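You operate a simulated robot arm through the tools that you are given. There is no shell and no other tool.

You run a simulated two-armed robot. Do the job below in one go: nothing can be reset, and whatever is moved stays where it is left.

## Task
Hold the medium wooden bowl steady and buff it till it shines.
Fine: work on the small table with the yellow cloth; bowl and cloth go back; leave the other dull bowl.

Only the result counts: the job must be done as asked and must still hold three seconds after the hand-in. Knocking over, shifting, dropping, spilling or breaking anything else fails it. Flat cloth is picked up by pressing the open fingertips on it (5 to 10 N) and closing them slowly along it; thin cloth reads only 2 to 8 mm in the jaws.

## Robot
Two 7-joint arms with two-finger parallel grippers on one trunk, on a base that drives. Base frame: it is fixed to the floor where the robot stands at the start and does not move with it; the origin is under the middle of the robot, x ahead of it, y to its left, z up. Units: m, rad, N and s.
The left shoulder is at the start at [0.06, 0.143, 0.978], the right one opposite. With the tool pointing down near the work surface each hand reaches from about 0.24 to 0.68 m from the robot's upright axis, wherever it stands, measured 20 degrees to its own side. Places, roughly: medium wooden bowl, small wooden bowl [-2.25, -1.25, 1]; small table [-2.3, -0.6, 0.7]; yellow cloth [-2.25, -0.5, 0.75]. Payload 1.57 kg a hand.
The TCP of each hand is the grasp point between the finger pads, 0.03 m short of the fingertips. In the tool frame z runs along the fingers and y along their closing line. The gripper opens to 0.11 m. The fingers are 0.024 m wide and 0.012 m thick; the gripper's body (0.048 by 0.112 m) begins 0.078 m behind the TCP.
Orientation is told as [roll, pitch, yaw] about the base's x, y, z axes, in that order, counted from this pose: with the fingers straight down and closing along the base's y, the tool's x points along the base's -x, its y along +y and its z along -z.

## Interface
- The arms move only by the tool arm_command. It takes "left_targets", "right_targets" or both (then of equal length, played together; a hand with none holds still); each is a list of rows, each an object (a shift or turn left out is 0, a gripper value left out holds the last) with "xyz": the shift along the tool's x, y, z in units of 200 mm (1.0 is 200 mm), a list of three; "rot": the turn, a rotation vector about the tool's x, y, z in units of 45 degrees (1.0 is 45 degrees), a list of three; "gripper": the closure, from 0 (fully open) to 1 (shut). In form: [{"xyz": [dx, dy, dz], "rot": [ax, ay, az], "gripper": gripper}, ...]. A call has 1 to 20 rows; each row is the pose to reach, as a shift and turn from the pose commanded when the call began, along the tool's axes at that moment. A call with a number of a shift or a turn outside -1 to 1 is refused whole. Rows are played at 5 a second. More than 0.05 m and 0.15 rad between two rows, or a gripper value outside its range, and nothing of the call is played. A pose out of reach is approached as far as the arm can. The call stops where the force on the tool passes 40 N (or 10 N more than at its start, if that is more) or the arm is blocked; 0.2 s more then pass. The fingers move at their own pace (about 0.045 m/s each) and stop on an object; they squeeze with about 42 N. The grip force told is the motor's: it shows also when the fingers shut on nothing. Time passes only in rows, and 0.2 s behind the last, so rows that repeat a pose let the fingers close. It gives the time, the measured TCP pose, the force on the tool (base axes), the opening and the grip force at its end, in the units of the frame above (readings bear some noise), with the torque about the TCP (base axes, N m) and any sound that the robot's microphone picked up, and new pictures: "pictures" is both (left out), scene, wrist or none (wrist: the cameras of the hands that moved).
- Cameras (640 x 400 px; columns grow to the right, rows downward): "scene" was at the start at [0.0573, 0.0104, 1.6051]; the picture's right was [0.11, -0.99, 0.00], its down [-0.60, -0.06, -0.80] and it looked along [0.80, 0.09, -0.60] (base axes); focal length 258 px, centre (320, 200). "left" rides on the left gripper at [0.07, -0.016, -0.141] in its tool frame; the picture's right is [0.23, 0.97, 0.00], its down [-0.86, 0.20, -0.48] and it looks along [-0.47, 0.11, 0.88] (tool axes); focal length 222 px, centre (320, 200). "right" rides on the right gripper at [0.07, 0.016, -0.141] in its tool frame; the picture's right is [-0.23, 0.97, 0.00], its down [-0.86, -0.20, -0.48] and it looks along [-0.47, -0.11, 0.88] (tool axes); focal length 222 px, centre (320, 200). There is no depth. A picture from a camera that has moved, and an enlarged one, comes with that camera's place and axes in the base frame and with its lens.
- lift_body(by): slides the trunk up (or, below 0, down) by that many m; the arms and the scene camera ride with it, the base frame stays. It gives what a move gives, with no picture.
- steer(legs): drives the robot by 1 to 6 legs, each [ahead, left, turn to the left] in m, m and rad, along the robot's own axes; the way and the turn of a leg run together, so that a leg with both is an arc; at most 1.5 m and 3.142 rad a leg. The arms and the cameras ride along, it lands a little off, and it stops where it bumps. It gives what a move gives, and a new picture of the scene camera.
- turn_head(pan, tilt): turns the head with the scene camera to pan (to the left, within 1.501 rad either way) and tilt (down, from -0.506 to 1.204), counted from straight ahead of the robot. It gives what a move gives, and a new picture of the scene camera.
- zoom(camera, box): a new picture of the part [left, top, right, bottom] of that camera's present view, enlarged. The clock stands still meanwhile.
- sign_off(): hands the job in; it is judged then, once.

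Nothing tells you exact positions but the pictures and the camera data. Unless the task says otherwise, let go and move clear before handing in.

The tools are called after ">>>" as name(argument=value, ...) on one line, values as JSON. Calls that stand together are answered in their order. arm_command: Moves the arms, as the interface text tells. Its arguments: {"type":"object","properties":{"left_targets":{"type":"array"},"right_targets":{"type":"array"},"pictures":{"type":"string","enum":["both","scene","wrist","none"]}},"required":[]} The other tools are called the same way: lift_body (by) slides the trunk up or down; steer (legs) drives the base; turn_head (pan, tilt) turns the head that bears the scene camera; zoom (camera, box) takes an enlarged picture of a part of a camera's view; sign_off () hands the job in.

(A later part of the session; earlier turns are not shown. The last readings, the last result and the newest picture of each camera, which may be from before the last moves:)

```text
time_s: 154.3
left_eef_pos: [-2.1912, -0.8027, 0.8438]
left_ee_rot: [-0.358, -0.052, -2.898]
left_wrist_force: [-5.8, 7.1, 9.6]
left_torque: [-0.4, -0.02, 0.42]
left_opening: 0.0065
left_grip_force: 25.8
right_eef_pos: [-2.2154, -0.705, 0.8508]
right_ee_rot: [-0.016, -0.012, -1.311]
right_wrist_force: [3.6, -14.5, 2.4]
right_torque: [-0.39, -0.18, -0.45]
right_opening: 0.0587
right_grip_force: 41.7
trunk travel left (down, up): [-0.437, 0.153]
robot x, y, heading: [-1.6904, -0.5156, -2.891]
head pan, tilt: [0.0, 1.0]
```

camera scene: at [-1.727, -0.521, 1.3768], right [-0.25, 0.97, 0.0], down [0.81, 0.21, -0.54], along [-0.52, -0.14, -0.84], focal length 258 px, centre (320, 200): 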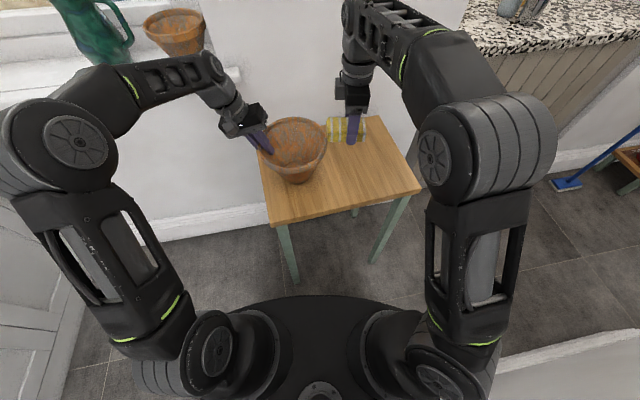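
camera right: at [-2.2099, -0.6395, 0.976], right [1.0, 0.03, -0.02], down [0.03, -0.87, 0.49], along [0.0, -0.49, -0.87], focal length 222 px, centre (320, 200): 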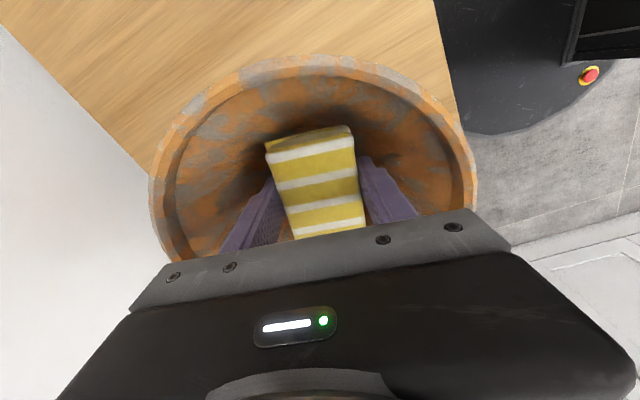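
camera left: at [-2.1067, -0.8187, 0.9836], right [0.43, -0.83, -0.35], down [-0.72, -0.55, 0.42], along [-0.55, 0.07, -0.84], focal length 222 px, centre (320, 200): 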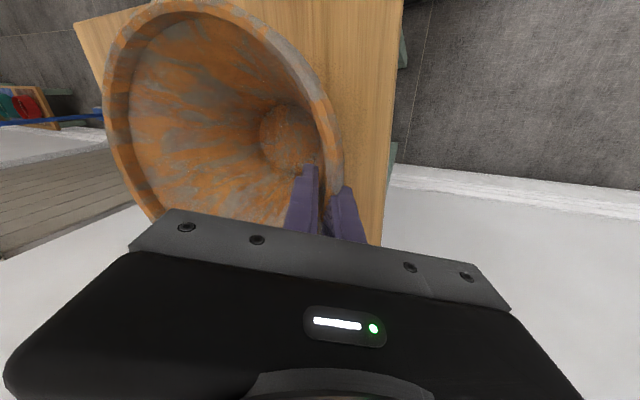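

>>> arm_command(right_targets=[{"xyz": [0.005, 0, 0]}, {"xyz": [0.03, 0, -0.07]}, {"xyz": [0.005, 0, 0]}, {"xyz": [-0.02, 0, 0.07]}, {"xyz": [0.005, 0, 0]}, {"xyz": [0.03, 0, -0.07]}, {"xyz": [0.005, 0, 0]}, {"xyz": [-0.02, 0, 0.07]}, {"xyz": [0.005, 0, 0]}, {"xyz": [0.03, 0, -0.07]}, {"xyz": [0.005, 0, 0]}, {"xyz": [-0.02, 0, 0.07]}, {"xyz": [0.005, 0, 0]}, {"xyz": [0.03, 0, -0.07]}, {"xyz": [0.005, 0, 0]}, {"xyz": [-0.02, 0, 0.07]}, {"xyz": [0.005, 0, 0]}, {"xyz": [0.03, 0, -0.07]}, {"xyz": [0.005, 0, 0]}, {"xyz": [0.005, 0, 0]}], pictures="none")

>>> zoom(camera="left", box=[80, 0, 380, 220])

>>> zoom(camera="scene", box=[265, 110, 325, 200])

```text
time_s: 158.5
left_eef_pos: [-2.1921, -0.801, 0.8448]
left_ee_rot: [-0.357, -0.054, -2.898]
left_wrist_force: [-6.8, 26.2, -4.6]
left_torque: [-1.05, -0.49, 0.1]
left_opening: 0.0065
left_grip_force: 26.4
right_eef_pos: [-2.2173, -0.7029, 0.8514]
right_ee_rot: [-0.018, -0.012, -1.311]
right_wrist_force: [2.4, -22.1, 24.1]
right_torque: [0.19, -0.03, -0.03]
right_opening: 0.0589
right_grip_force: 41.8
trunk travel left (down, up): [-0.437, 0.153]
robot x, y, heading: [-1.6929, -0.5118, -2.883]
head pan, tilt: [0.0, 1.0]
```

```text
1.82 times, centred on (230, 110) of left
camera zoom: at [-2.1077, -0.8159, 0.9788], right [0.42, -0.84, -0.35], down [-0.72, -0.54, 0.43], along [-0.55, 0.07, -0.83], focal length 404 px, centre (484, 364)
```

zoom: 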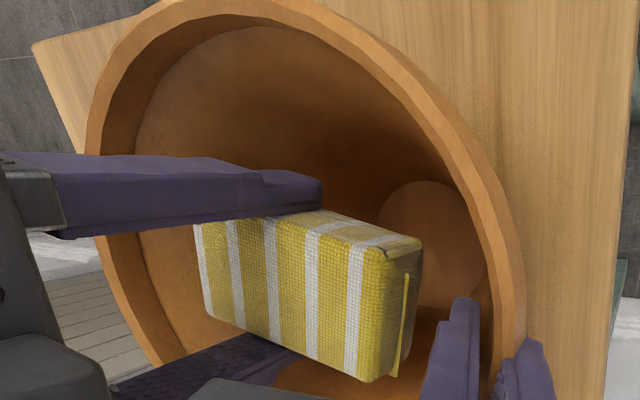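

```text
4.44 times, centred on (295, 155) of scene
camera zoom: at [-1.7261, -0.52, 1.437], right [-0.25, 0.97, 0.0], down [0.81, 0.21, -0.54], along [-0.52, -0.14, -0.84], focal length 1149 px, centre (431, 400)
```

zoom: 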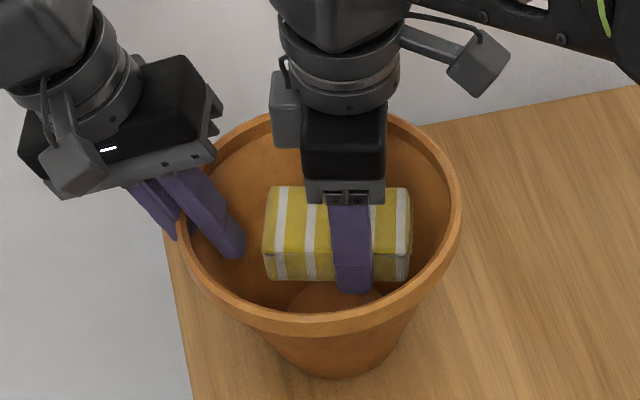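

The bowl is now uniformly bright. A short extra set for margin at lighter force, then I take the cloth out.

>>> arm_command(right_targets=[{"xyz": [-0.015, 0, 0]}, {"xyz": [0.01, 0, -0.07]}, {"xyz": [-0.015, 0, 0]}, {"xyz": [-0.04, 0, 0.07]}, {"xyz": [-0.015, 0, 0]}, {"xyz": [0.01, 0, -0.07]}, {"xyz": [-0.015, 0, 0]}, {"xyz": [-0.04, 0, 0.07]}, {"xyz": [-0.015, 0, 0]}, {"xyz": [0.01, 0, -0.07]}, {"xyz": [-0.015, 0, 0]}, {"xyz": [-0.04, 0, 0.07]}, {"xyz": [-0.06, 0, 0]}, {"xyz": [-0.1, 0, -0.02]}], pictures="none")

```text
time_s: 161.5
left_eef_pos: [-2.191, -0.806, 0.8438]
left_ee_rot: [-0.352, -0.054, -2.893]
left_wrist_force: [-0.6, 1.6, 10.9]
left_torque: [0.43, -0.17, 0.02]
left_opening: 0.0064
left_grip_force: 26.5
right_eef_pos: [-2.2118, -0.7201, 0.8528]
right_ee_rot: [-0.015, -0.009, -1.313]
right_wrist_force: [0.7, 0.1, -0.9]
right_torque: [-0.01, -0.01, 0.02]
right_opening: 0.0588
right_grip_force: 42.2
trunk travel left (down, up): [-0.437, 0.153]
robot x, y, heading: [-1.6904, -0.5141, -2.886]
head pan, tilt: [0.0, 1.0]
```

>>> arm_command(right_targets=[{"xyz": [0, 0, -0.12]}, {"xyz": [0, 0, -0.24]}, {"xyz": [0, 0, -0.35]}, {"xyz": [0, 0, -0.43]}, {"xyz": [0, 0, -0.43]}], pictures="scene")

```text
time_s: 162.7
left_eef_pos: [-2.1916, -0.8033, 0.8437]
left_ee_rot: [-0.353, -0.051, -2.897]
left_wrist_force: [0.8, -4.9, 15.1]
left_torque: [1.65, 0.09, 0.1]
left_opening: 0.0066
left_grip_force: 26.8
right_eef_pos: [-2.2113, -0.7177, 0.9397]
right_ee_rot: [-0.018, -0.01, -1.315]
right_wrist_force: [-1.6, 7.6, -1.3]
right_torque: [0.11, 0.03, -0.05]
right_opening: 0.0585
right_grip_force: 42.3
trunk travel left (down, up): [-0.437, 0.153]
robot x, y, heading: [-1.688, -0.51, -2.889]
head pan, tilt: [0.0, 1.0]
camera scene: at [-1.7261, -0.5205, 1.437], right [-0.25, 0.97, 0.0], down [0.81, 0.21, -0.54], along [-0.52, -0.14, -0.84], focal length 258 px, centre (320, 200)
```

scene: 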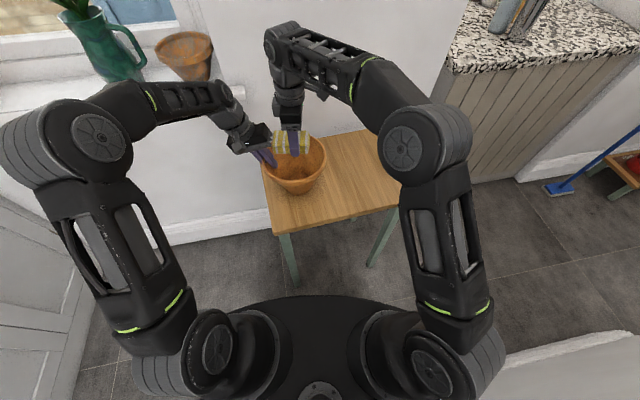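

>>> arm_command(right_targets=[{"xyz": [0.05, 0, 0]}, {"xyz": [0.2, 0, 0]}, {"xyz": [0.4, 0, 0]}, {"xyz": [0.6, 0, 0]}, {"xyz": [0.8, 0, 0]}, {"xyz": [0.95, 0, 0]}], pictures="none")

>>> zoom(camera="scene", box=[220, 80, 440, 230])

```text
time_s: 164.1
left_eef_pos: [-2.19, -0.803, 0.8429]
left_ee_rot: [-0.354, -0.051, -2.895]
left_wrist_force: [-2.1, 0.8, 13.3]
left_torque: [0.54, -0.07, 0.02]
left_opening: 0.0065
left_grip_force: 26.4
right_eef_pos: [-2.2574, -0.5353, 0.9374]
right_ee_rot: [-0.015, -0.011, -1.314]
right_wrist_force: [-0.3, -0.6, 0.4]
right_torque: [-0.04, 0.0, 0.01]
right_opening: 0.0587
right_grip_force: 41.7
trunk travel left (down, up): [-0.437, 0.153]
robot x, y, heading: [-1.6859, -0.5101, -2.887]
head pan, tilt: [0.0, 1.0]
```

```text
2.67 times, centred on (330, 155) of scene
camera zoom: at [-1.7261, -0.5203, 1.4368], right [-0.25, 0.97, 0.0], down [0.81, 0.21, -0.54], along [-0.52, -0.14, -0.84], focal length 689 px, centre (293, 320)
```

zoom: 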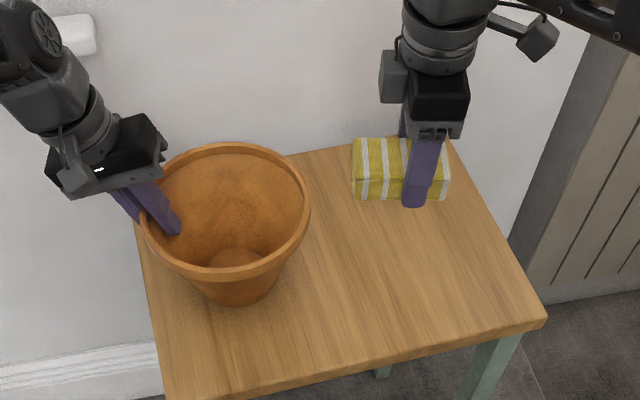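

The bowl shines all over. Now I carry the cloth back over its old place, turning the hand back.

>>> arm_command(right_targets=[{"xyz": [0.1, -0.02, 0], "rot": [0, 0, 0.16]}, {"xyz": [0.2, -0.04, 0.05], "rot": [0, 0, 0.32]}, {"xyz": [0.3, -0.08, 0.1], "rot": [0, 0, 0.48]}, {"xyz": [0.4, -0.12, 0.2], "rot": [0, 0, 0.64]}, {"xyz": [0.443, -0.12, 0.3], "rot": [0, 0, 0.8]}, {"xyz": [0.443, -0.12, 0.4], "rot": [0, 0, 0.9]}], pictures="none")

>>> arm_command(right_targets=[{"rot": [0, 0, 0.17]}, {"rot": [0, 0, 0.34]}, {"rot": [0, 0, 0.51]}, {"rot": [0, 0, 0.68]}, {"rot": [0, 0, 0.8]}, {"rot": [0, 0, 0.883]}, {"rot": [0, 0, 0.883]}], pictures="wrist")

```text
time_s: 165.5
left_eef_pos: [-2.1905, -0.8029, 0.8419]
left_ee_rot: [-0.353, -0.053, -2.895]
left_wrist_force: [-0.9, 0.5, 12.9]
left_torque: [0.54, -0.16, 0.07]
left_opening: 0.0063
left_grip_force: 25.8
right_eef_pos: [-2.3067, -0.4572, 0.8573]
right_ee_rot: [-0.008, -0.019, -2.024]
right_wrist_force: [-0.1, 0.0, 0.1]
right_torque: [0.0, -0.01, 0.03]
right_opening: 0.0587
right_grip_force: 41.8
trunk travel left (down, up): [-0.437, 0.153]
robot x, y, heading: [-1.6911, -0.5138, -2.886]
head pan, tilt: [0.0, 1.0]
```

```text
time_s: 167.1
left_eef_pos: [-2.1905, -0.8029, 0.8439]
left_ee_rot: [-0.353, -0.053, -2.896]
left_wrist_force: [-0.4, 1.1, 12.0]
left_torque: [0.61, -0.23, 0.07]
left_opening: 0.0064
left_grip_force: 26.5
right_eef_pos: [-2.3052, -0.4579, 0.8582]
right_ee_rot: [0.007, -0.016, -2.716]
right_wrist_force: [-0.1, 0.8, -0.5]
right_torque: [-0.01, 0.0, 0.03]
right_opening: 0.0588
right_grip_force: 41.9
trunk travel left (down, up): [-0.437, 0.153]
robot x, y, heading: [-1.6845, -0.5136, -2.888]
head pan, tilt: [0.0, 1.0]
camera right: at [-2.2336, -0.4423, 0.9982], right [0.2, -0.98, 0.01], down [-0.85, -0.17, 0.49], along [-0.48, -0.11, -0.87], focal length 222 px, centre (320, 200)
```

right: 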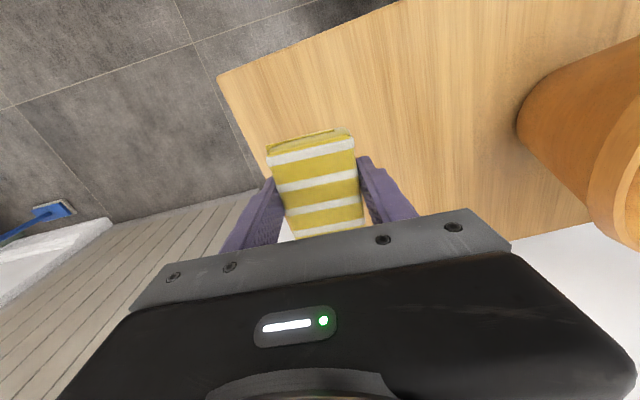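

>>> arm_command(right_targets=[{"xyz": [0.015, -0.005, 0.12]}, {"xyz": [0.015, -0.005, 0.24]}, {"xyz": [0.015, -0.005, 0.36]}, {"xyz": [0.015, -0.005, 0.45]}, {"xyz": [0.015, -0.005, 0.5]}, {"xyz": [0.015, -0.005, 0.515]}, {"xyz": [0.015, -0.005, 0.525]}, {"xyz": [0.015, -0.005, 0.525]}], pictures="wrist")

```text
time_s: 168.9
left_eef_pos: [-2.1903, -0.8025, 0.8436]
left_ee_rot: [-0.356, -0.055, -2.895]
left_wrist_force: [-2.4, 2.7, 5.7]
left_torque: [0.44, 0.21, 0.19]
left_opening: 0.0066
left_grip_force: 26.4
right_eef_pos: [-2.3047, -0.457, 0.7534]
right_ee_rot: [0.004, -0.018, -2.714]
right_wrist_force: [2.7, 0.2, 9.9]
right_torque: [0.43, -0.35, -0.17]
right_opening: 0.0584
right_grip_force: 42.0
trunk travel left (down, up): [-0.437, 0.153]
robot x, y, heading: [-1.6908, -0.512, -2.886]
head pan, tilt: [0.0, 1.0]
camera right: at [-2.2315, -0.4406, 0.8938], right [0.2, -0.98, 0.01], down [-0.85, -0.17, 0.49], along [-0.48, -0.11, -0.87], focal length 222 px, centre (320, 200)
```

right: 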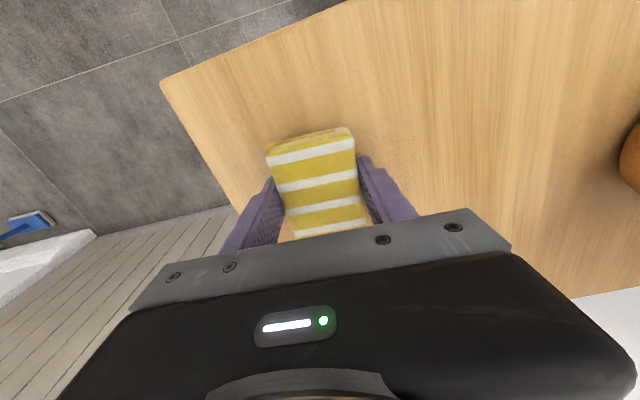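

Cloth touches the table at its old place (about 10 N). I open the fingers and lift straight up.

>>> arm_command(right_targets=[{"gripper": 0.4}, {"gripper": 0.2}, {"gripper": 0.0}, {"gripper": 0.0}, {"gripper": 0.0}, {"xyz": [0, 0, -0.05]}, {"xyz": [0, 0, -0.15]}, {"xyz": [0, 0, -0.3]}, {"xyz": [0, 0, -0.5]}, {"xyz": [0, 0, -0.7]}, {"xyz": [0, 0, -0.85]}])

```text
time_s: 171.3
left_eef_pos: [-2.1904, -0.8022, 0.8422]
left_ee_rot: [-0.354, -0.052, -2.895]
left_wrist_force: [0.1, -0.3, 12.2]
left_torque: [0.48, -0.28, 0.02]
left_opening: 0.0063
left_grip_force: 26.2
right_eef_pos: [-2.3021, -0.454, 0.9229]
right_ee_rot: [0.008, -0.017, -2.715]
right_wrist_force: [-0.2, 0.2, -0.4]
right_torque: [0.04, 0.01, -0.04]
right_opening: 0.11
right_grip_force: 0.1
trunk travel left (down, up): [-0.437, 0.153]
robot x, y, heading: [-1.6872, -0.5104, -2.889]
head pan, tilt: [0.0, 1.0]
camera scene: at [-1.7261, -0.5207, 1.4368], right [-0.25, 0.97, 0.0], down [0.81, 0.21, -0.54], along [-0.52, -0.14, -0.84], focal length 258 px, centre (320, 200)
camera right: at [-2.2283, -0.4384, 1.0642], right [0.2, -0.98, 0.01], down [-0.85, -0.17, 0.49], along [-0.48, -0.11, -0.87], focal length 222 px, centre (320, 200)
```

scene: 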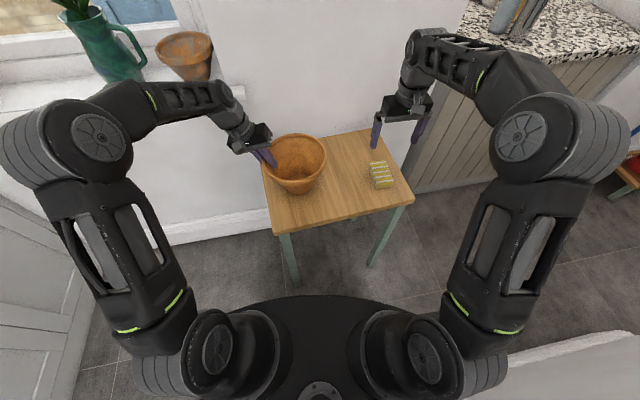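
right: 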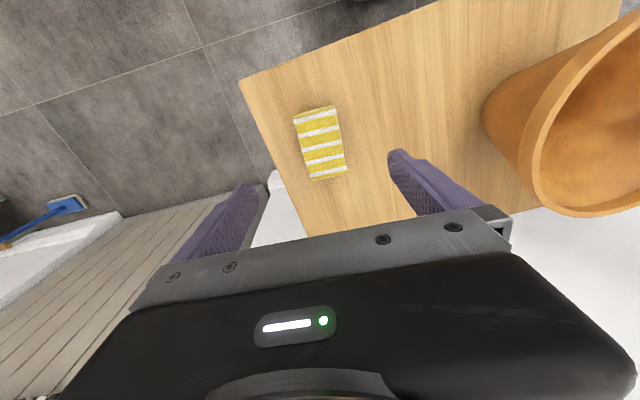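

The cloth is back in its place. Now I release the bowl to re-grip it at the front rim, as needed for returning it to the sill.

>>> arm_command(left_targets=[{"gripper": 0.9}, {"gripper": 0.6}, {"gripper": 0.3}, {"gripper": 0.0}, {"gripper": 0.0}, {"gripper": 0.0}, {"gripper": 0.0}], pictures="none")

>>> arm_command(left_targets=[{"xyz": [0, 0, -0.15]}, {"xyz": [0, 0, -0.3]}, {"xyz": [0, 0, -0.45]}, {"xyz": [0, 0, -0.55]}, {"xyz": [0.1, 0, -0.55]}, {"xyz": [0.3, 0, -0.55]}, {"xyz": [0.5, 0, -0.55]}])

>>> zoom(camera="scene", box=[220, 80, 440, 230])

```text
time_s: 172.9
left_eef_pos: [-2.1922, -0.8031, 0.8427]
left_ee_rot: [-0.355, -0.052, -2.893]
left_wrist_force: [0.6, 0.0, -0.3]
left_torque: [0.02, -0.02, 0.04]
left_opening: 0.1101
left_grip_force: 0.1
right_eef_pos: [-2.3019, -0.4546, 0.923]
right_ee_rot: [0.007, -0.018, -2.713]
right_wrist_force: [-0.6, -0.7, 0.4]
right_torque: [0.03, -0.02, 0.04]
right_opening: 0.1099
right_grip_force: 0.0
trunk travel left (down, up): [-0.437, 0.153]
robot x, y, heading: [-1.6919, -0.5111, -2.886]
head pan, tilt: [0.0, 1.0]
```

```text
time_s: 174.5
left_eef_pos: [-2.0776, -0.8155, 0.941]
left_ee_rot: [-0.353, -0.052, -2.897]
left_wrist_force: [-0.7, -0.1, -0.8]
left_torque: [-0.04, -0.01, 0.01]
left_opening: 0.11
left_grip_force: 0.0
right_eef_pos: [-2.2998, -0.4547, 0.9229]
right_ee_rot: [0.004, -0.018, -2.714]
right_wrist_force: [-0.2, 0.7, 0.0]
right_torque: [0.04, 0.0, -0.01]
right_opening: 0.11
right_grip_force: 0.1
trunk travel left (down, up): [-0.437, 0.153]
robot x, y, heading: [-1.6867, -0.5119, -2.881]
head pan, tilt: [0.0, 1.0]
camera scene: at [-1.7261, -0.5209, 1.4368], right [-0.25, 0.97, 0.0], down [0.81, 0.21, -0.54], along [-0.52, -0.14, -0.84], focal length 258 px, centre (320, 200)
camera left: at [-1.9942, -0.8299, 1.0774], right [0.42, -0.84, -0.35], down [-0.72, -0.55, 0.42], along [-0.54, 0.07, -0.84], focal length 222 px, centre (320, 200)
```

scene: 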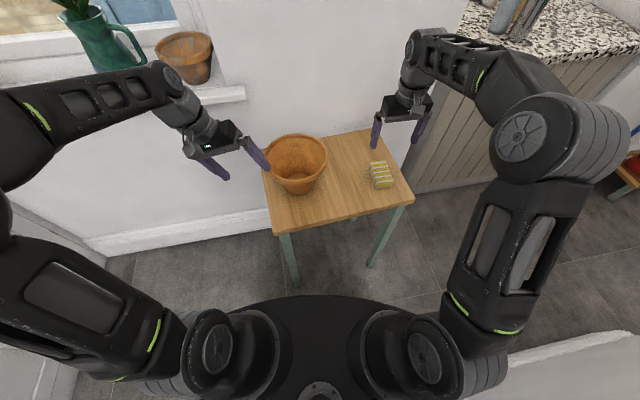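
left: 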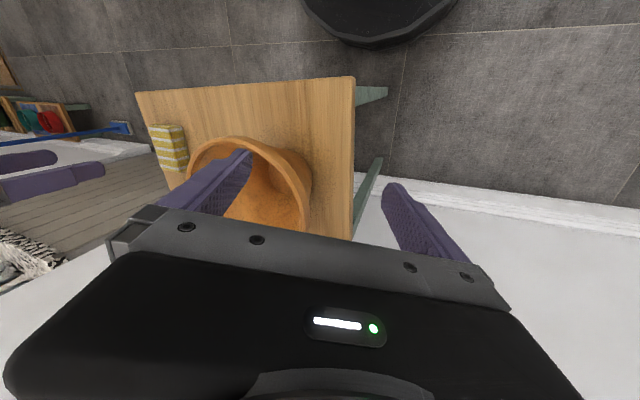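

```text
2.67 times, centred on (330, 155) of scene
camera zoom: at [-1.7261, -0.5209, 1.4368], right [-0.25, 0.97, 0.0], down [0.81, 0.21, -0.54], along [-0.52, -0.14, -0.84], focal length 689 px, centre (293, 320)
```

zoom: 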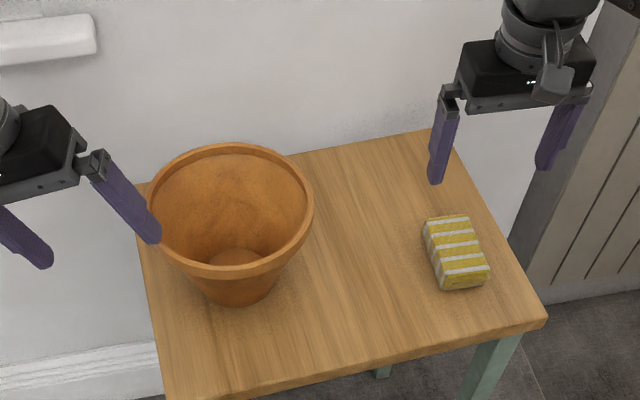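

The bowl is free, shiny and upright. I turn the left hand back to a fore-aft grip in front of it.

>>> arm_command(left_targets=[{"xyz": [0.1, 0, 0], "rot": [-0.11, 0.016, 0]}, {"xyz": [0.2, 0, 0], "rot": [-0.22, 0.032, 0]}, {"xyz": [0.3, 0, 0], "rot": [-0.33, 0.05, -0.005]}, {"xyz": [0.38, 0, 0], "rot": [-0.45, 0.066, -0.01]}, {"xyz": [0.38, 0, 0], "rot": [-0.45, 0.066, -0.01]}], pictures="none")

>>> arm_command(left_targets=[{"xyz": [0, -0.05, 0], "rot": [0, 0, 0.17]}, {"xyz": [0, -0.1, 0], "rot": [0, 0, 0.34]}, {"xyz": [0, -0.15, 0], "rot": [0, 0, 0.51]}, {"xyz": [0, -0.2, 0], "rot": [0, 0, 0.68]}, {"xyz": [0, -0.25, 0], "rot": [0, 0, 0.85]}, {"xyz": [0, -0.32, 0], "rot": [0, 0, 1.0]}, {"xyz": [0, -0.32, 0], "rot": [0, 0, 1.0]}], pictures="none")

>>> arm_command(left_targets=[{"rot": [0, 0, 0.17]}, {"rot": [0, 0, 0.34]}, {"rot": [0, 0, 0.51]}, {"rot": [0, 0, 0.68]}, {"rot": [0, 0, 0.85]}, {"rot": [0, 0, 1.0]}, {"rot": [0, 0, 1.0]}])

```text
time_s: 175.7
left_eef_pos: [-2.0065, -0.7967, 0.9358]
left_ee_rot: [0.0, 0.002, -2.897]
left_wrist_force: [0.2, 0.3, -0.1]
left_torque: [-0.01, -0.02, 0.0]
left_opening: 0.11
left_grip_force: 0.1
right_eef_pos: [-2.3005, -0.4548, 0.923]
right_ee_rot: [0.007, -0.017, -2.715]
right_wrist_force: [0.4, -1.1, -1.1]
right_torque: [0.02, 0.0, 0.03]
right_opening: 0.1101
right_grip_force: 0.1
trunk travel left (down, up): [-0.437, 0.153]
robot x, y, heading: [-1.6884, -0.5122, -2.885]
head pan, tilt: [0.0, 1.0]
```

```text
time_s: 177.3
left_eef_pos: [-2.0214, -0.7323, 0.9374]
left_ee_rot: [-0.002, -0.001, 2.599]
left_wrist_force: [0.5, 0.0, 0.2]
left_torque: [-0.02, 0.01, -0.01]
left_opening: 0.1099
left_grip_force: 0.1
right_eef_pos: [-2.3018, -0.4538, 0.9226]
right_ee_rot: [0.006, -0.017, -2.713]
right_wrist_force: [-0.2, 0.8, 0.7]
right_torque: [0.04, -0.01, -0.02]
right_opening: 0.11
right_grip_force: 0.1
trunk travel left (down, up): [-0.437, 0.153]
robot x, y, heading: [-1.6909, -0.5136, -2.891]
head pan, tilt: [0.0, 1.0]
```

```text
time_s: 178.9
left_eef_pos: [-2.0219, -0.7348, 0.9363]
left_ee_rot: [0.0, -0.002, 1.814]
left_wrist_force: [0.3, -0.3, 1.1]
left_torque: [0.02, 0.01, -0.01]
left_opening: 0.1101
left_grip_force: 0.1
right_eef_pos: [-2.3016, -0.4541, 0.9221]
right_ee_rot: [0.008, -0.018, -2.714]
right_wrist_force: [-0.5, -0.3, -0.6]
right_torque: [0.02, 0.05, -0.03]
right_opening: 0.11
right_grip_force: 0.1
trunk travel left (down, up): [-0.437, 0.153]
robot x, y, heading: [-1.6902, -0.5117, -2.883]
head pan, tilt: [0.0, 1.0]
camera scene: at [-1.7268, -0.5211, 1.4368], right [-0.25, 0.97, 0.0], down [0.81, 0.21, -0.54], along [-0.52, -0.14, -0.84], focal length 258 px, centre (320, 200)
camera left: at [-1.9885, -0.7985, 1.079], right [-0.89, -0.45, 0.0], down [-0.4, 0.78, 0.48], along [-0.22, 0.43, -0.88], focal length 222 px, centre (320, 200)
```

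scene: 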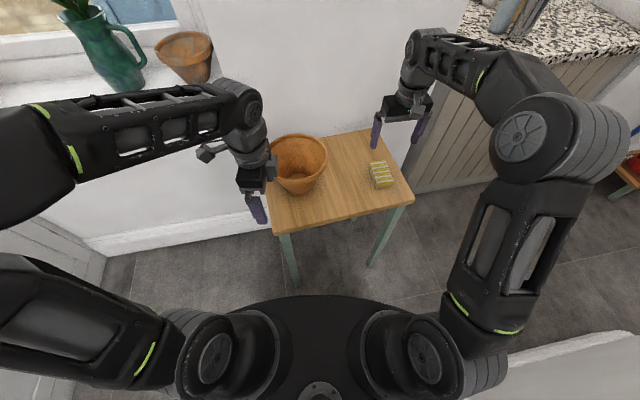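
left: 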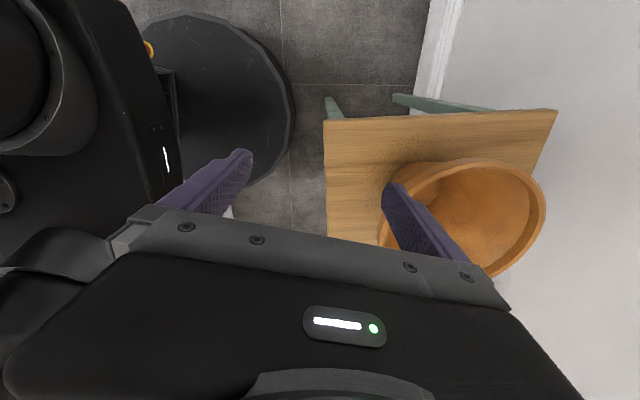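

>>> arm_command(left_targets=[{"xyz": [-0.05, 0, 0], "rot": [-0.15, 0, 0]}, {"xyz": [-0.15, 0.02, 0], "rot": [-0.3, 0, 0]}, {"xyz": [-0.25, 0.12, 0], "rot": [-0.45, 0, 0]}, {"xyz": [-0.285, 0.22, 0], "rot": [-0.45, 0, 0]}, {"xyz": [-0.285, 0.31, 0], "rot": [-0.45, 0, 0]}, {"xyz": [-0.285, 0.31, 0], "rot": [-0.45, 0, 0]}])

>>> zoom(camera="scene", box=[220, 80, 440, 230])

```text
time_s: 180.3
left_eef_pos: [-2.0949, -0.6937, 0.9382]
left_ee_rot: [0.353, 0.0, 1.816]
left_wrist_force: [-1.1, 0.0, 0.4]
left_torque: [-0.03, 0.0, -0.01]
left_opening: 0.11
left_grip_force: 0.0
right_eef_pos: [-2.3009, -0.455, 0.9234]
right_ee_rot: [0.007, -0.016, -2.714]
right_wrist_force: [-0.5, -0.3, -0.6]
right_torque: [-0.01, 0.02, 0.01]
right_opening: 0.1099
right_grip_force: 0.1
trunk travel left (down, up): [-0.437, 0.153]
robot x, y, heading: [-1.6895, -0.5102, -2.891]
head pan, tilt: [0.0, 1.0]
camera scene: at [-1.7267, -0.5211, 1.4368], right [-0.25, 0.97, 0.0], down [0.81, 0.21, -0.54], along [-0.52, -0.14, -0.84], focal length 258 px, centre (320, 200)
camera left: at [-2.0159, -0.746, 1.0651], right [-0.83, -0.44, 0.34], down [-0.23, 0.82, 0.52], along [-0.51, 0.36, -0.79], focal length 222 px, centre (320, 200)
```

scene: 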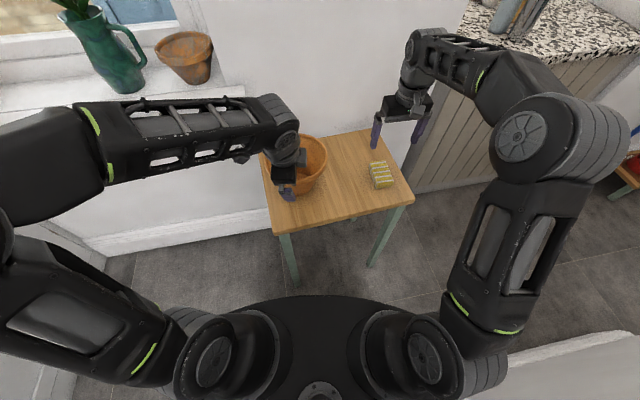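
left: 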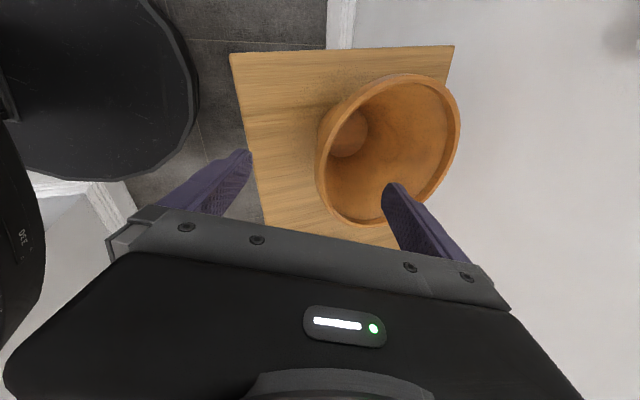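

```text
2.67 times, centred on (330, 155) of scene
camera zoom: at [-1.7267, -0.5211, 1.4368], right [-0.25, 0.97, 0.0], down [0.81, 0.21, -0.54], along [-0.52, -0.14, -0.84], focal length 689 px, centre (293, 320)
```

zoom: 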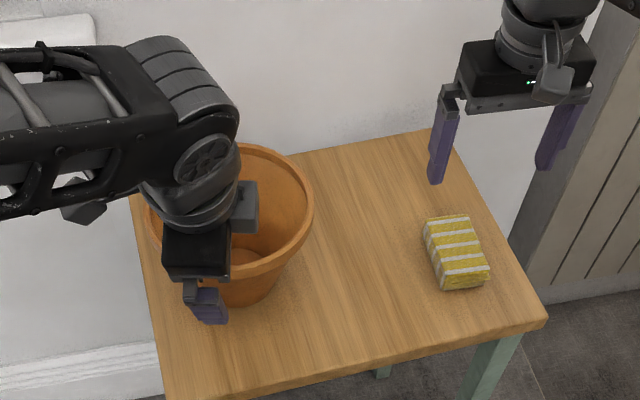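

The view matches the earlier good pre-grasp. I slide down on the front wall and close.

>>> arm_command(left_targets=[{"xyz": [0, 0, 0.1]}, {"xyz": [0, 0, 0.2]}, {"xyz": [0, 0, 0.3]}, {"xyz": [0, 0, 0.41]}, {"xyz": [0, 0, 0.41]}], pictures="wrist")

```text
time_s: 181.5
left_eef_pos: [-2.1218, -0.7014, 0.8599]
left_ee_rot: [0.354, -0.002, 1.815]
left_wrist_force: [0.2, -0.6, -0.4]
left_torque: [-0.01, -0.02, 0.01]
left_opening: 0.11
left_grip_force: 0.0
right_eef_pos: [-2.3015, -0.4551, 0.9231]
right_ee_rot: [0.006, -0.016, -2.714]
right_wrist_force: [-0.2, 0.0, -0.4]
right_torque: [-0.01, -0.01, 0.01]
right_opening: 0.1101
right_grip_force: 0.1
trunk travel left (down, up): [-0.437, 0.153]
robot x, y, heading: [-1.6904, -0.5122, -2.887]
head pan, tilt: [0.0, 1.0]
camera left: at [-2.0426, -0.7536, 0.9872], right [-0.83, -0.44, 0.34], down [-0.23, 0.82, 0.52], along [-0.51, 0.36, -0.79], focal length 222 px, centre (320, 200)
```

left: 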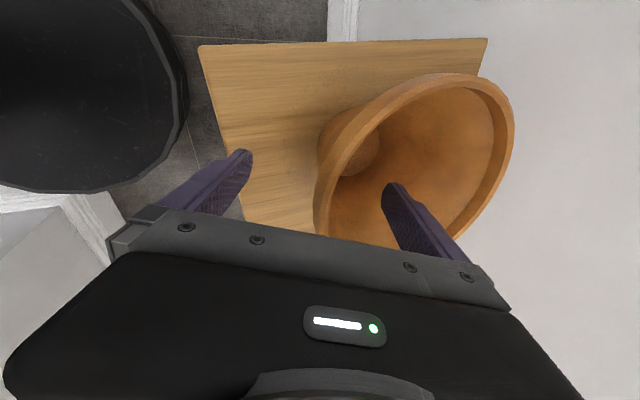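

>>> arm_command(left_targets=[{"gripper": 0.3}, {"gripper": 0.6}, {"gripper": 0.8}, {"gripper": 1.0}, {"gripper": 1.0}, {"gripper": 1.0}, {"gripper": 1.0}, {"gripper": 1.0}, {"gripper": 1.0}], pictures="wrist")

>>> arm_command(left_targets=[{"xyz": [0, 0.017, -0.047]}, {"xyz": [0, 0.034, -0.094]}, {"xyz": [0, 0.06, -0.165]}, {"xyz": [0, 0.08, -0.22]}, {"xyz": [0, 0.086, -0.235]}, {"xyz": [0, 0.086, -0.235]}], pictures="both")

```text
time_s: 183.5
left_eef_pos: [-2.1232, -0.7011, 0.8603]
left_ee_rot: [0.357, -0.002, 1.813]
left_wrist_force: [-4.7, -2.3, 8.3]
left_torque: [-0.65, 0.94, -0.17]
left_opening: 0.0071
left_grip_force: 26.8
right_eef_pos: [-2.3014, -0.4537, 0.9228]
right_ee_rot: [0.007, -0.017, -2.714]
right_wrist_force: [-0.2, 0.6, -0.6]
right_torque: [0.02, -0.04, -0.01]
right_opening: 0.1102
right_grip_force: 0.1
trunk travel left (down, up): [-0.437, 0.153]
robot x, y, heading: [-1.6887, -0.5129, -2.887]
head pan, tilt: [0.0, 1.0]
camera left: at [-2.0431, -0.7534, 0.9882], right [-0.83, -0.44, 0.34], down [-0.23, 0.82, 0.52], along [-0.51, 0.36, -0.78], focal length 222 px, centre (320, 200)
```

left: 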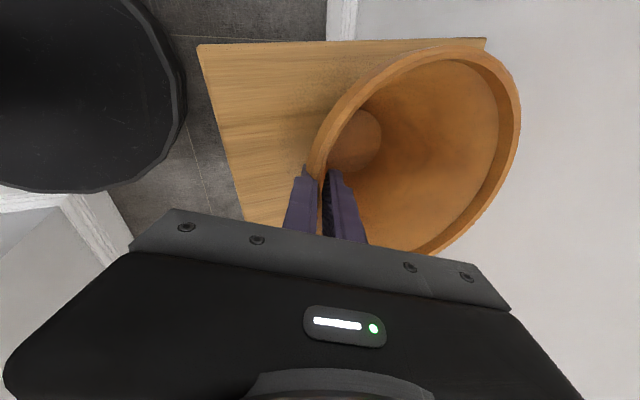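

```text
time_s: 184.9
left_eef_pos: [-2.1229, -0.7007, 0.9102]
left_ee_rot: [0.353, 0.001, 1.816]
left_wrist_force: [1.1, -0.3, -5.1]
left_torque: [0.15, -0.32, -0.02]
left_opening: 0.0067
left_grip_force: 26.0
right_eef_pos: [-2.3022, -0.4549, 0.9227]
right_ee_rot: [0.006, -0.018, -2.714]
right_wrist_force: [0.1, -0.2, -0.4]
right_torque: [0.01, -0.01, 0.0]
right_opening: 0.1099
right_grip_force: 0.0
trunk travel left (down, up): [-0.437, 0.153]
robot x, y, heading: [-1.6929, -0.5124, -2.884]
head pan, tilt: [0.0, 1.0]
camera scene: at [-1.7272, -0.5212, 1.4368], right [-0.25, 0.97, 0.0], down [0.81, 0.21, -0.54], along [-0.52, -0.14, -0.84], focal length 258 px, centre (320, 200)
camera left: at [-2.0432, -0.7536, 1.0377], right [-0.83, -0.44, 0.34], down [-0.23, 0.82, 0.52], along [-0.51, 0.36, -0.79], focal length 222 px, centre (320, 200)
```

scene: 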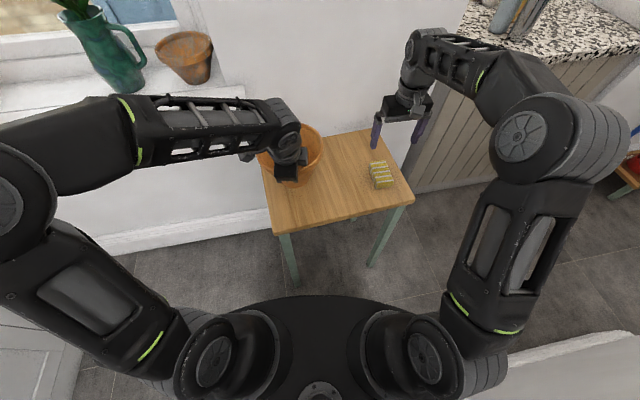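
left: 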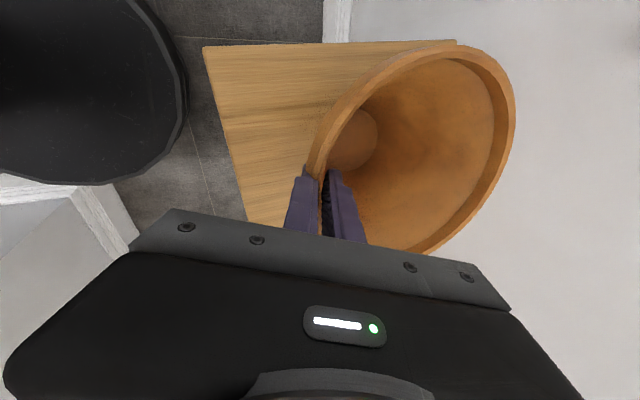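

Bowl is lifted. I raise the trunk fully and the left hand a little more so the bowl clears the sill height.

>>> lift_body(by=0.15)

>>> arm_command(left_targets=[{"xyz": [0, 0.02, -0.05]}, {"xyz": [0, 0.04, -0.11]}, {"xyz": [0, 0.07, -0.18]}, {"xyz": [0, 0.1, -0.26]}, {"xyz": [0, 0.1, -0.26]}], pictures="wrist")

>>> turn_head(pan=0.2, tilt=0.7)

```text
time_s: 186.6
left_eef_pos: [-2.1228, -0.7011, 1.0592]
left_ee_rot: [0.352, -0.003, 1.817]
left_wrist_force: [-0.1, 0.0, -4.7]
left_torque: [0.15, -0.39, 0.03]
left_opening: 0.0065
left_grip_force: 26.5
right_eef_pos: [-2.3024, -0.4531, 1.0726]
right_ee_rot: [0.007, -0.015, -2.714]
right_wrist_force: [0.0, -0.5, -0.2]
right_torque: [-0.03, 0.02, 0.0]
right_opening: 0.11
right_grip_force: 0.1
trunk travel left (down, up): [-0.587, 0.003]
robot x, y, heading: [-1.6937, -0.51, -2.888]
head pan, tilt: [0.0, 1.0]
```

```text
time_s: 187.8
left_eef_pos: [-2.1259, -0.7005, 1.1157]
left_ee_rot: [0.353, -0.003, 1.816]
left_wrist_force: [-0.3, -0.4, -4.2]
left_torque: [0.15, -0.36, -0.01]
left_opening: 0.0064
left_grip_force: 26.3
right_eef_pos: [-2.3014, -0.4556, 1.0719]
right_ee_rot: [0.007, -0.016, -2.713]
right_wrist_force: [0.0, 0.5, 1.3]
right_torque: [0.0, -0.01, 0.0]
right_opening: 0.1097
right_grip_force: 0.0
trunk travel left (down, up): [-0.587, 0.003]
robot x, y, heading: [-1.6865, -0.5127, -2.887]
head pan, tilt: [0.0, 1.0]
camera left: at [-2.045, -0.7535, 1.2438], right [-0.83, -0.44, 0.34], down [-0.23, 0.82, 0.52], along [-0.51, 0.36, -0.79], focal length 222 px, centre (320, 200)
```

left: 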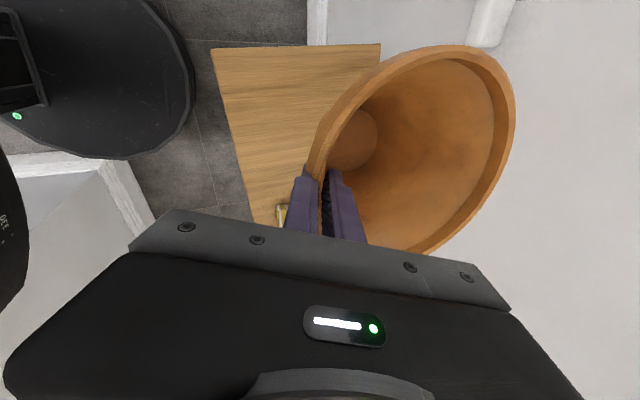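

```text
time_s: 188.6
left_eef_pos: [-2.1251, -0.7, 1.1168]
left_ee_rot: [0.352, -0.003, 1.815]
left_wrist_force: [0.6, 0.5, -4.3]
left_torque: [0.13, -0.36, 0.0]
left_opening: 0.0064
left_grip_force: 25.8
right_eef_pos: [-2.3017, -0.4549, 1.0725]
right_ee_rot: [0.008, -0.016, -2.713]
right_wrist_force: [-0.7, -0.1, 0.3]
right_torque: [0.0, 0.03, -0.03]
right_opening: 0.1098
right_grip_force: 0.0
trunk travel left (down, up): [-0.587, 0.003]
robot x, y, heading: [-1.689, -0.5138, -2.885]
head pan, tilt: [0.201, 0.7]
camera scene: at [-1.7361, -0.541, 1.6101], right [-0.44, 0.9, 0.0], down [0.58, 0.28, -0.76], along [-0.69, -0.34, -0.65], focal length 258 px, centre (320, 200)
```

scene: 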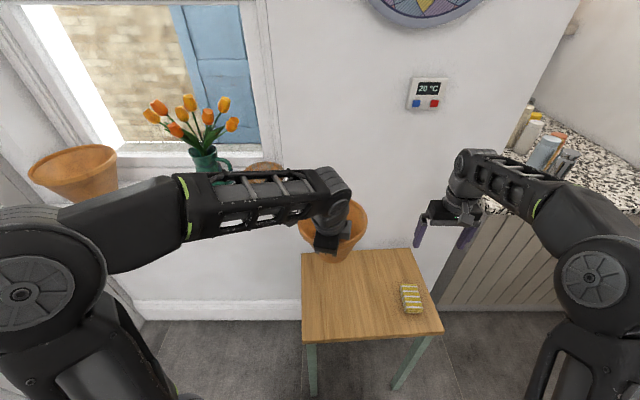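

>>> steer(legs=[[-0.17, 0.12, 0.21]])

>>> steer(legs=[[0, 0.34, 0]])

```text
time_s: 190.2
left_eef_pos: [-1.8737, -0.8361, 1.1157]
left_ee_rot: [0.352, -0.003, 2.026]
left_wrist_force: [1.4, 0.4, -4.6]
left_torque: [0.2, -0.3, 0.03]
left_opening: 0.0065
left_grip_force: 26.0
right_eef_pos: [-2.0994, -0.6338, 1.073]
right_ee_rot: [0.005, -0.019, -2.502]
right_wrist_force: [-0.4, -0.4, 0.7]
right_torque: [0.02, 0.03, 0.02]
right_opening: 0.11
right_grip_force: 0.1
trunk travel left (down, up): [-0.587, 0.003]
robot x, y, heading: [-1.4885, -0.5596, -2.673]
head pan, tilt: [0.201, 0.7]
camera scene: at [-1.527, -0.5995, 1.6102], right [-0.62, 0.78, 0.0], down [0.5, 0.4, -0.77], along [-0.6, -0.47, -0.64], focal length 258 px, centre (320, 200)
```

scene: 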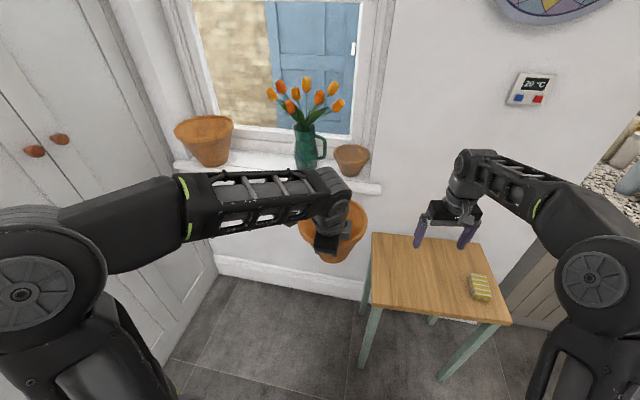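

```text
time_s: 192.5
left_eef_pos: [-1.7206, -1.1407, 1.1159]
left_ee_rot: [0.353, -0.002, 2.028]
left_wrist_force: [-0.2, -0.5, -3.9]
left_torque: [0.21, -0.29, -0.02]
left_opening: 0.0065
left_grip_force: 26.6
right_eef_pos: [-1.9455, -0.9371, 1.0714]
right_ee_rot: [0.005, -0.017, -2.501]
right_wrist_force: [-0.5, -1.5, -0.1]
right_torque: [0.0, 0.0, 0.04]
right_opening: 0.11
right_grip_force: 0.0
trunk travel left (down, up): [-0.587, 0.003]
robot x, y, heading: [-1.3378, -0.8624, -2.668]
head pan, tilt: [0.201, 0.7]
camera scene: at [-1.3743, -0.9027, 1.6101], right [-0.62, 0.78, 0.0], down [0.5, 0.4, -0.76], along [-0.6, -0.48, -0.64], focal length 258 px, centre (320, 200)
```

scene: 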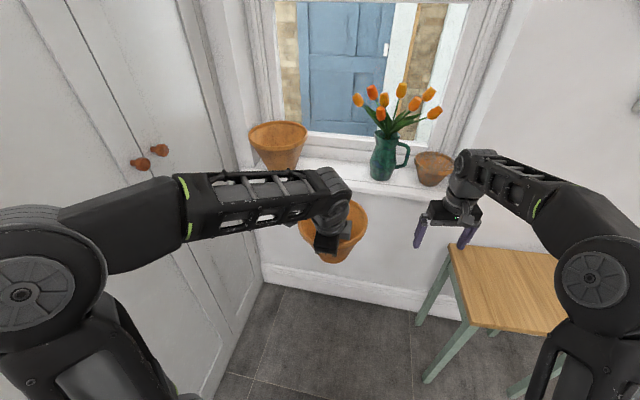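

The free slot between the large bowl and the vase is visible. I pull the right hand well back before approaching the sill.

>>> arm_command(right_targets=[{"xyz": [0.2, 0, -0.05]}, {"xyz": [0.4, 0, -0.1]}, {"xyz": [0.6, 0, -0.15]}, {"xyz": [0.8, 0, -0.2]}, {"xyz": [1.0, 0, -0.25]}, {"xyz": [1.0, 0, -0.25]}], pictures="none")

>>> steer(legs=[[0.2, 0.05, 0]])

>>> zoom(camera="scene", box=[200, 100, 460, 280])

```text
time_s: 193.9
left_eef_pos: [-1.7213, -1.1402, 1.1158]
left_ee_rot: [0.351, 0.0, 2.028]
left_wrist_force: [-0.1, 0.6, -3.7]
left_torque: [0.22, -0.33, 0.02]
left_opening: 0.0064
left_grip_force: 26.1
right_eef_pos: [-1.7859, -0.8154, 1.1204]
right_ee_rot: [0.006, -0.017, -2.499]
right_wrist_force: [0.0, -1.4, -0.1]
right_torque: [-0.01, -0.03, 0.01]
right_opening: 0.11
right_grip_force: 0.0
trunk travel left (down, up): [-0.587, 0.003]
robot x, y, heading: [-1.3314, -0.865, -2.671]
head pan, tilt: [0.201, 0.7]
```

```text
time_s: 195.5
left_eef_pos: [-1.8791, -1.2771, 1.1159]
left_ee_rot: [0.351, -0.003, 2.029]
left_wrist_force: [0.1, -0.9, -3.8]
left_torque: [0.22, -0.31, 0.03]
left_opening: 0.0066
left_grip_force: 26.0
right_eef_pos: [-1.9438, -0.9525, 1.1197]
right_ee_rot: [0.004, -0.014, -2.499]
right_wrist_force: [-0.3, -0.4, -0.1]
right_torque: [0.0, -0.04, 0.01]
right_opening: 0.11
right_grip_force: 0.0
trunk travel left (down, up): [-0.587, 0.003]
robot x, y, heading: [-1.4915, -0.9991, -2.67]
head pan, tilt: [0.201, 0.7]
camera scene: at [-1.5326, -1.0388, 1.6101], right [-0.62, 0.78, 0.0], down [0.5, 0.4, -0.76], along [-0.6, -0.48, -0.65], focal length 258 px, centre (320, 200)
```

scene: 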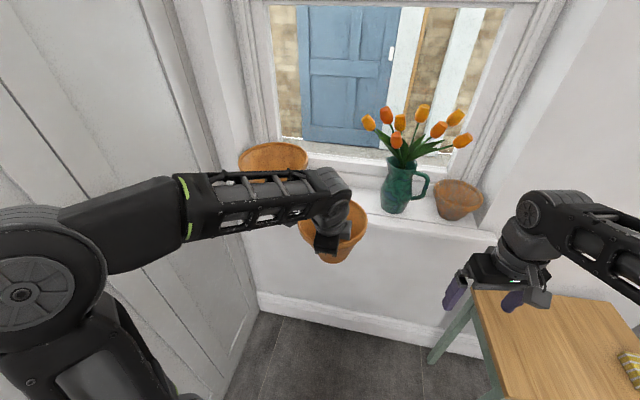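

```text
2.22 times, centred on (330, 190) of scene
camera zoom: at [-1.5326, -1.0388, 1.6101], right [-0.62, 0.78, 0.0], down [0.5, 0.4, -0.76], along [-0.6, -0.48, -0.65], focal length 574 px, centre (298, 222)
```

zoom: 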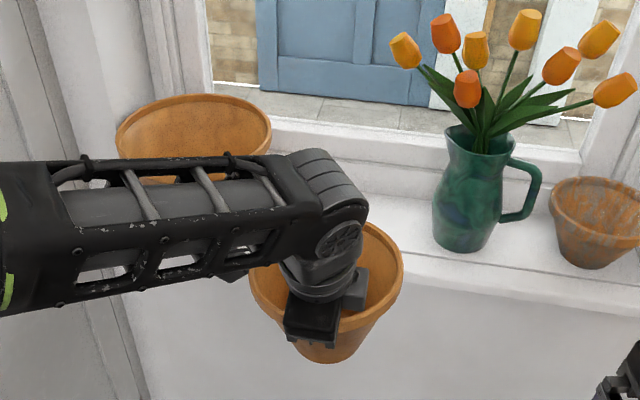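

>>> steer(legs=[[0.2, 0, 0]])

>>> zoom(camera="left", box=[0, 0, 640, 400])

```text
time_s: 197.1
left_eef_pos: [-2.0497, -1.3648, 1.1148]
left_ee_rot: [0.35, 0.0, 2.029]
left_wrist_force: [0.4, -0.5, -4.2]
left_torque: [0.23, -0.29, -0.01]
left_opening: 0.0067
left_grip_force: 25.8
right_eef_pos: [-2.115, -1.04, 1.1206]
right_ee_rot: [0.008, -0.015, -2.499]
right_wrist_force: [0.9, 0.3, 0.1]
right_torque: [0.06, -0.02, -0.02]
right_opening: 0.1101
right_grip_force: 0.1
trunk travel left (down, up): [-0.587, 0.003]
robot x, y, heading: [-1.6662, -1.0898, -2.671]
head pan, tilt: [0.201, 0.7]
camera scene: at [-1.7043, -1.1261, 1.6101], right [-0.62, 0.78, 0.0], down [0.5, 0.4, -0.76], along [-0.6, -0.48, -0.65], focal length 258 px, centre (320, 200)
```

scene: 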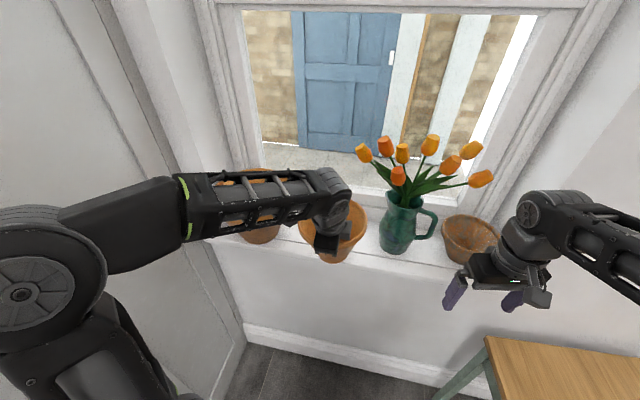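

```text
1.00 times, centred on (320, 200) of left (not enlarged: the box is as wide or as high as the picture)
camera zoom: at [-1.9604, -1.3994, 1.2431], right [-0.72, -0.61, 0.33], down [-0.4, 0.76, 0.52], along [-0.57, 0.24, -0.79], focal length 222 px, centre (320, 200)
```

zoom: 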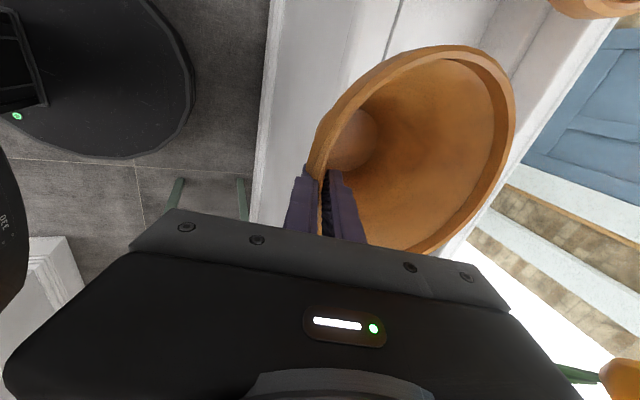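

>>> arm_command(left_targets=[{"xyz": [0, 0.1, 0.037]}, {"xyz": [0.005, 0.2, 0.073]}, {"xyz": [0.01, 0.3, 0.11]}, {"xyz": [0.01, 0.4, 0.147]}, {"xyz": [0.01, 0.4, 0.147]}])

>>> zoom(camera="scene", box=[200, 120, 460, 290])

```text
time_s: 198.3
left_eef_pos: [-2.1242, -1.4039, 1.1148]
left_ee_rot: [0.354, -0.001, 2.031]
left_wrist_force: [-0.1, 0.4, -3.8]
left_torque: [0.23, -0.33, -0.03]
left_opening: 0.0064
left_grip_force: 26.4
right_eef_pos: [-2.1136, -1.0405, 1.1201]
right_ee_rot: [0.005, -0.018, -2.498]
right_wrist_force: [0.5, -0.4, 0.6]
right_torque: [0.03, -0.01, 0.0]
right_opening: 0.1099
right_grip_force: 0.0
trunk travel left (down, up): [-0.587, 0.003]
robot x, y, heading: [-1.6619, -1.0829, -2.666]
head pan, tilt: [0.201, 0.7]
camera scene: at [-1.7024, -1.1253, 1.6102], right [-0.62, 0.78, 0.0], down [0.5, 0.4, -0.76], along [-0.6, -0.48, -0.64], focal length 258 px, centre (320, 200)
camera left: at [-2.035, -1.4378, 1.2426], right [-0.72, -0.61, 0.34], down [-0.4, 0.76, 0.52], along [-0.57, 0.24, -0.79], focal length 222 px, centre (320, 200)
```

scene: 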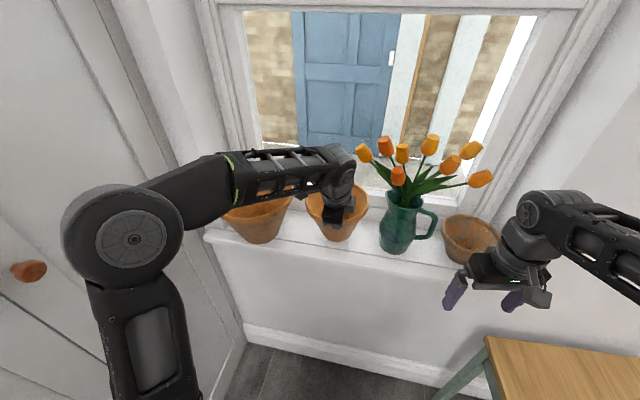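
left: 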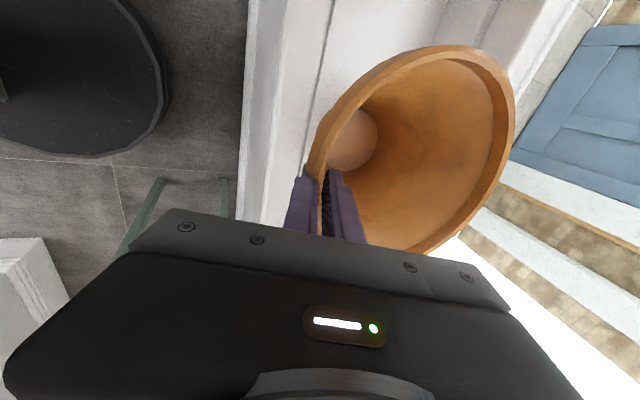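

```text
2.35 times, centred on (330, 205) of scene
camera zoom: at [-1.7024, -1.1253, 1.6102], right [-0.62, 0.78, 0.0], down [0.5, 0.4, -0.76], along [-0.6, -0.48, -0.64], focal length 608 px, centre (296, 188)
```

zoom: 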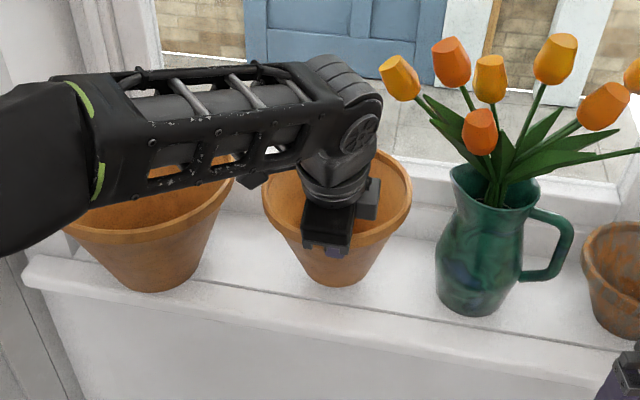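

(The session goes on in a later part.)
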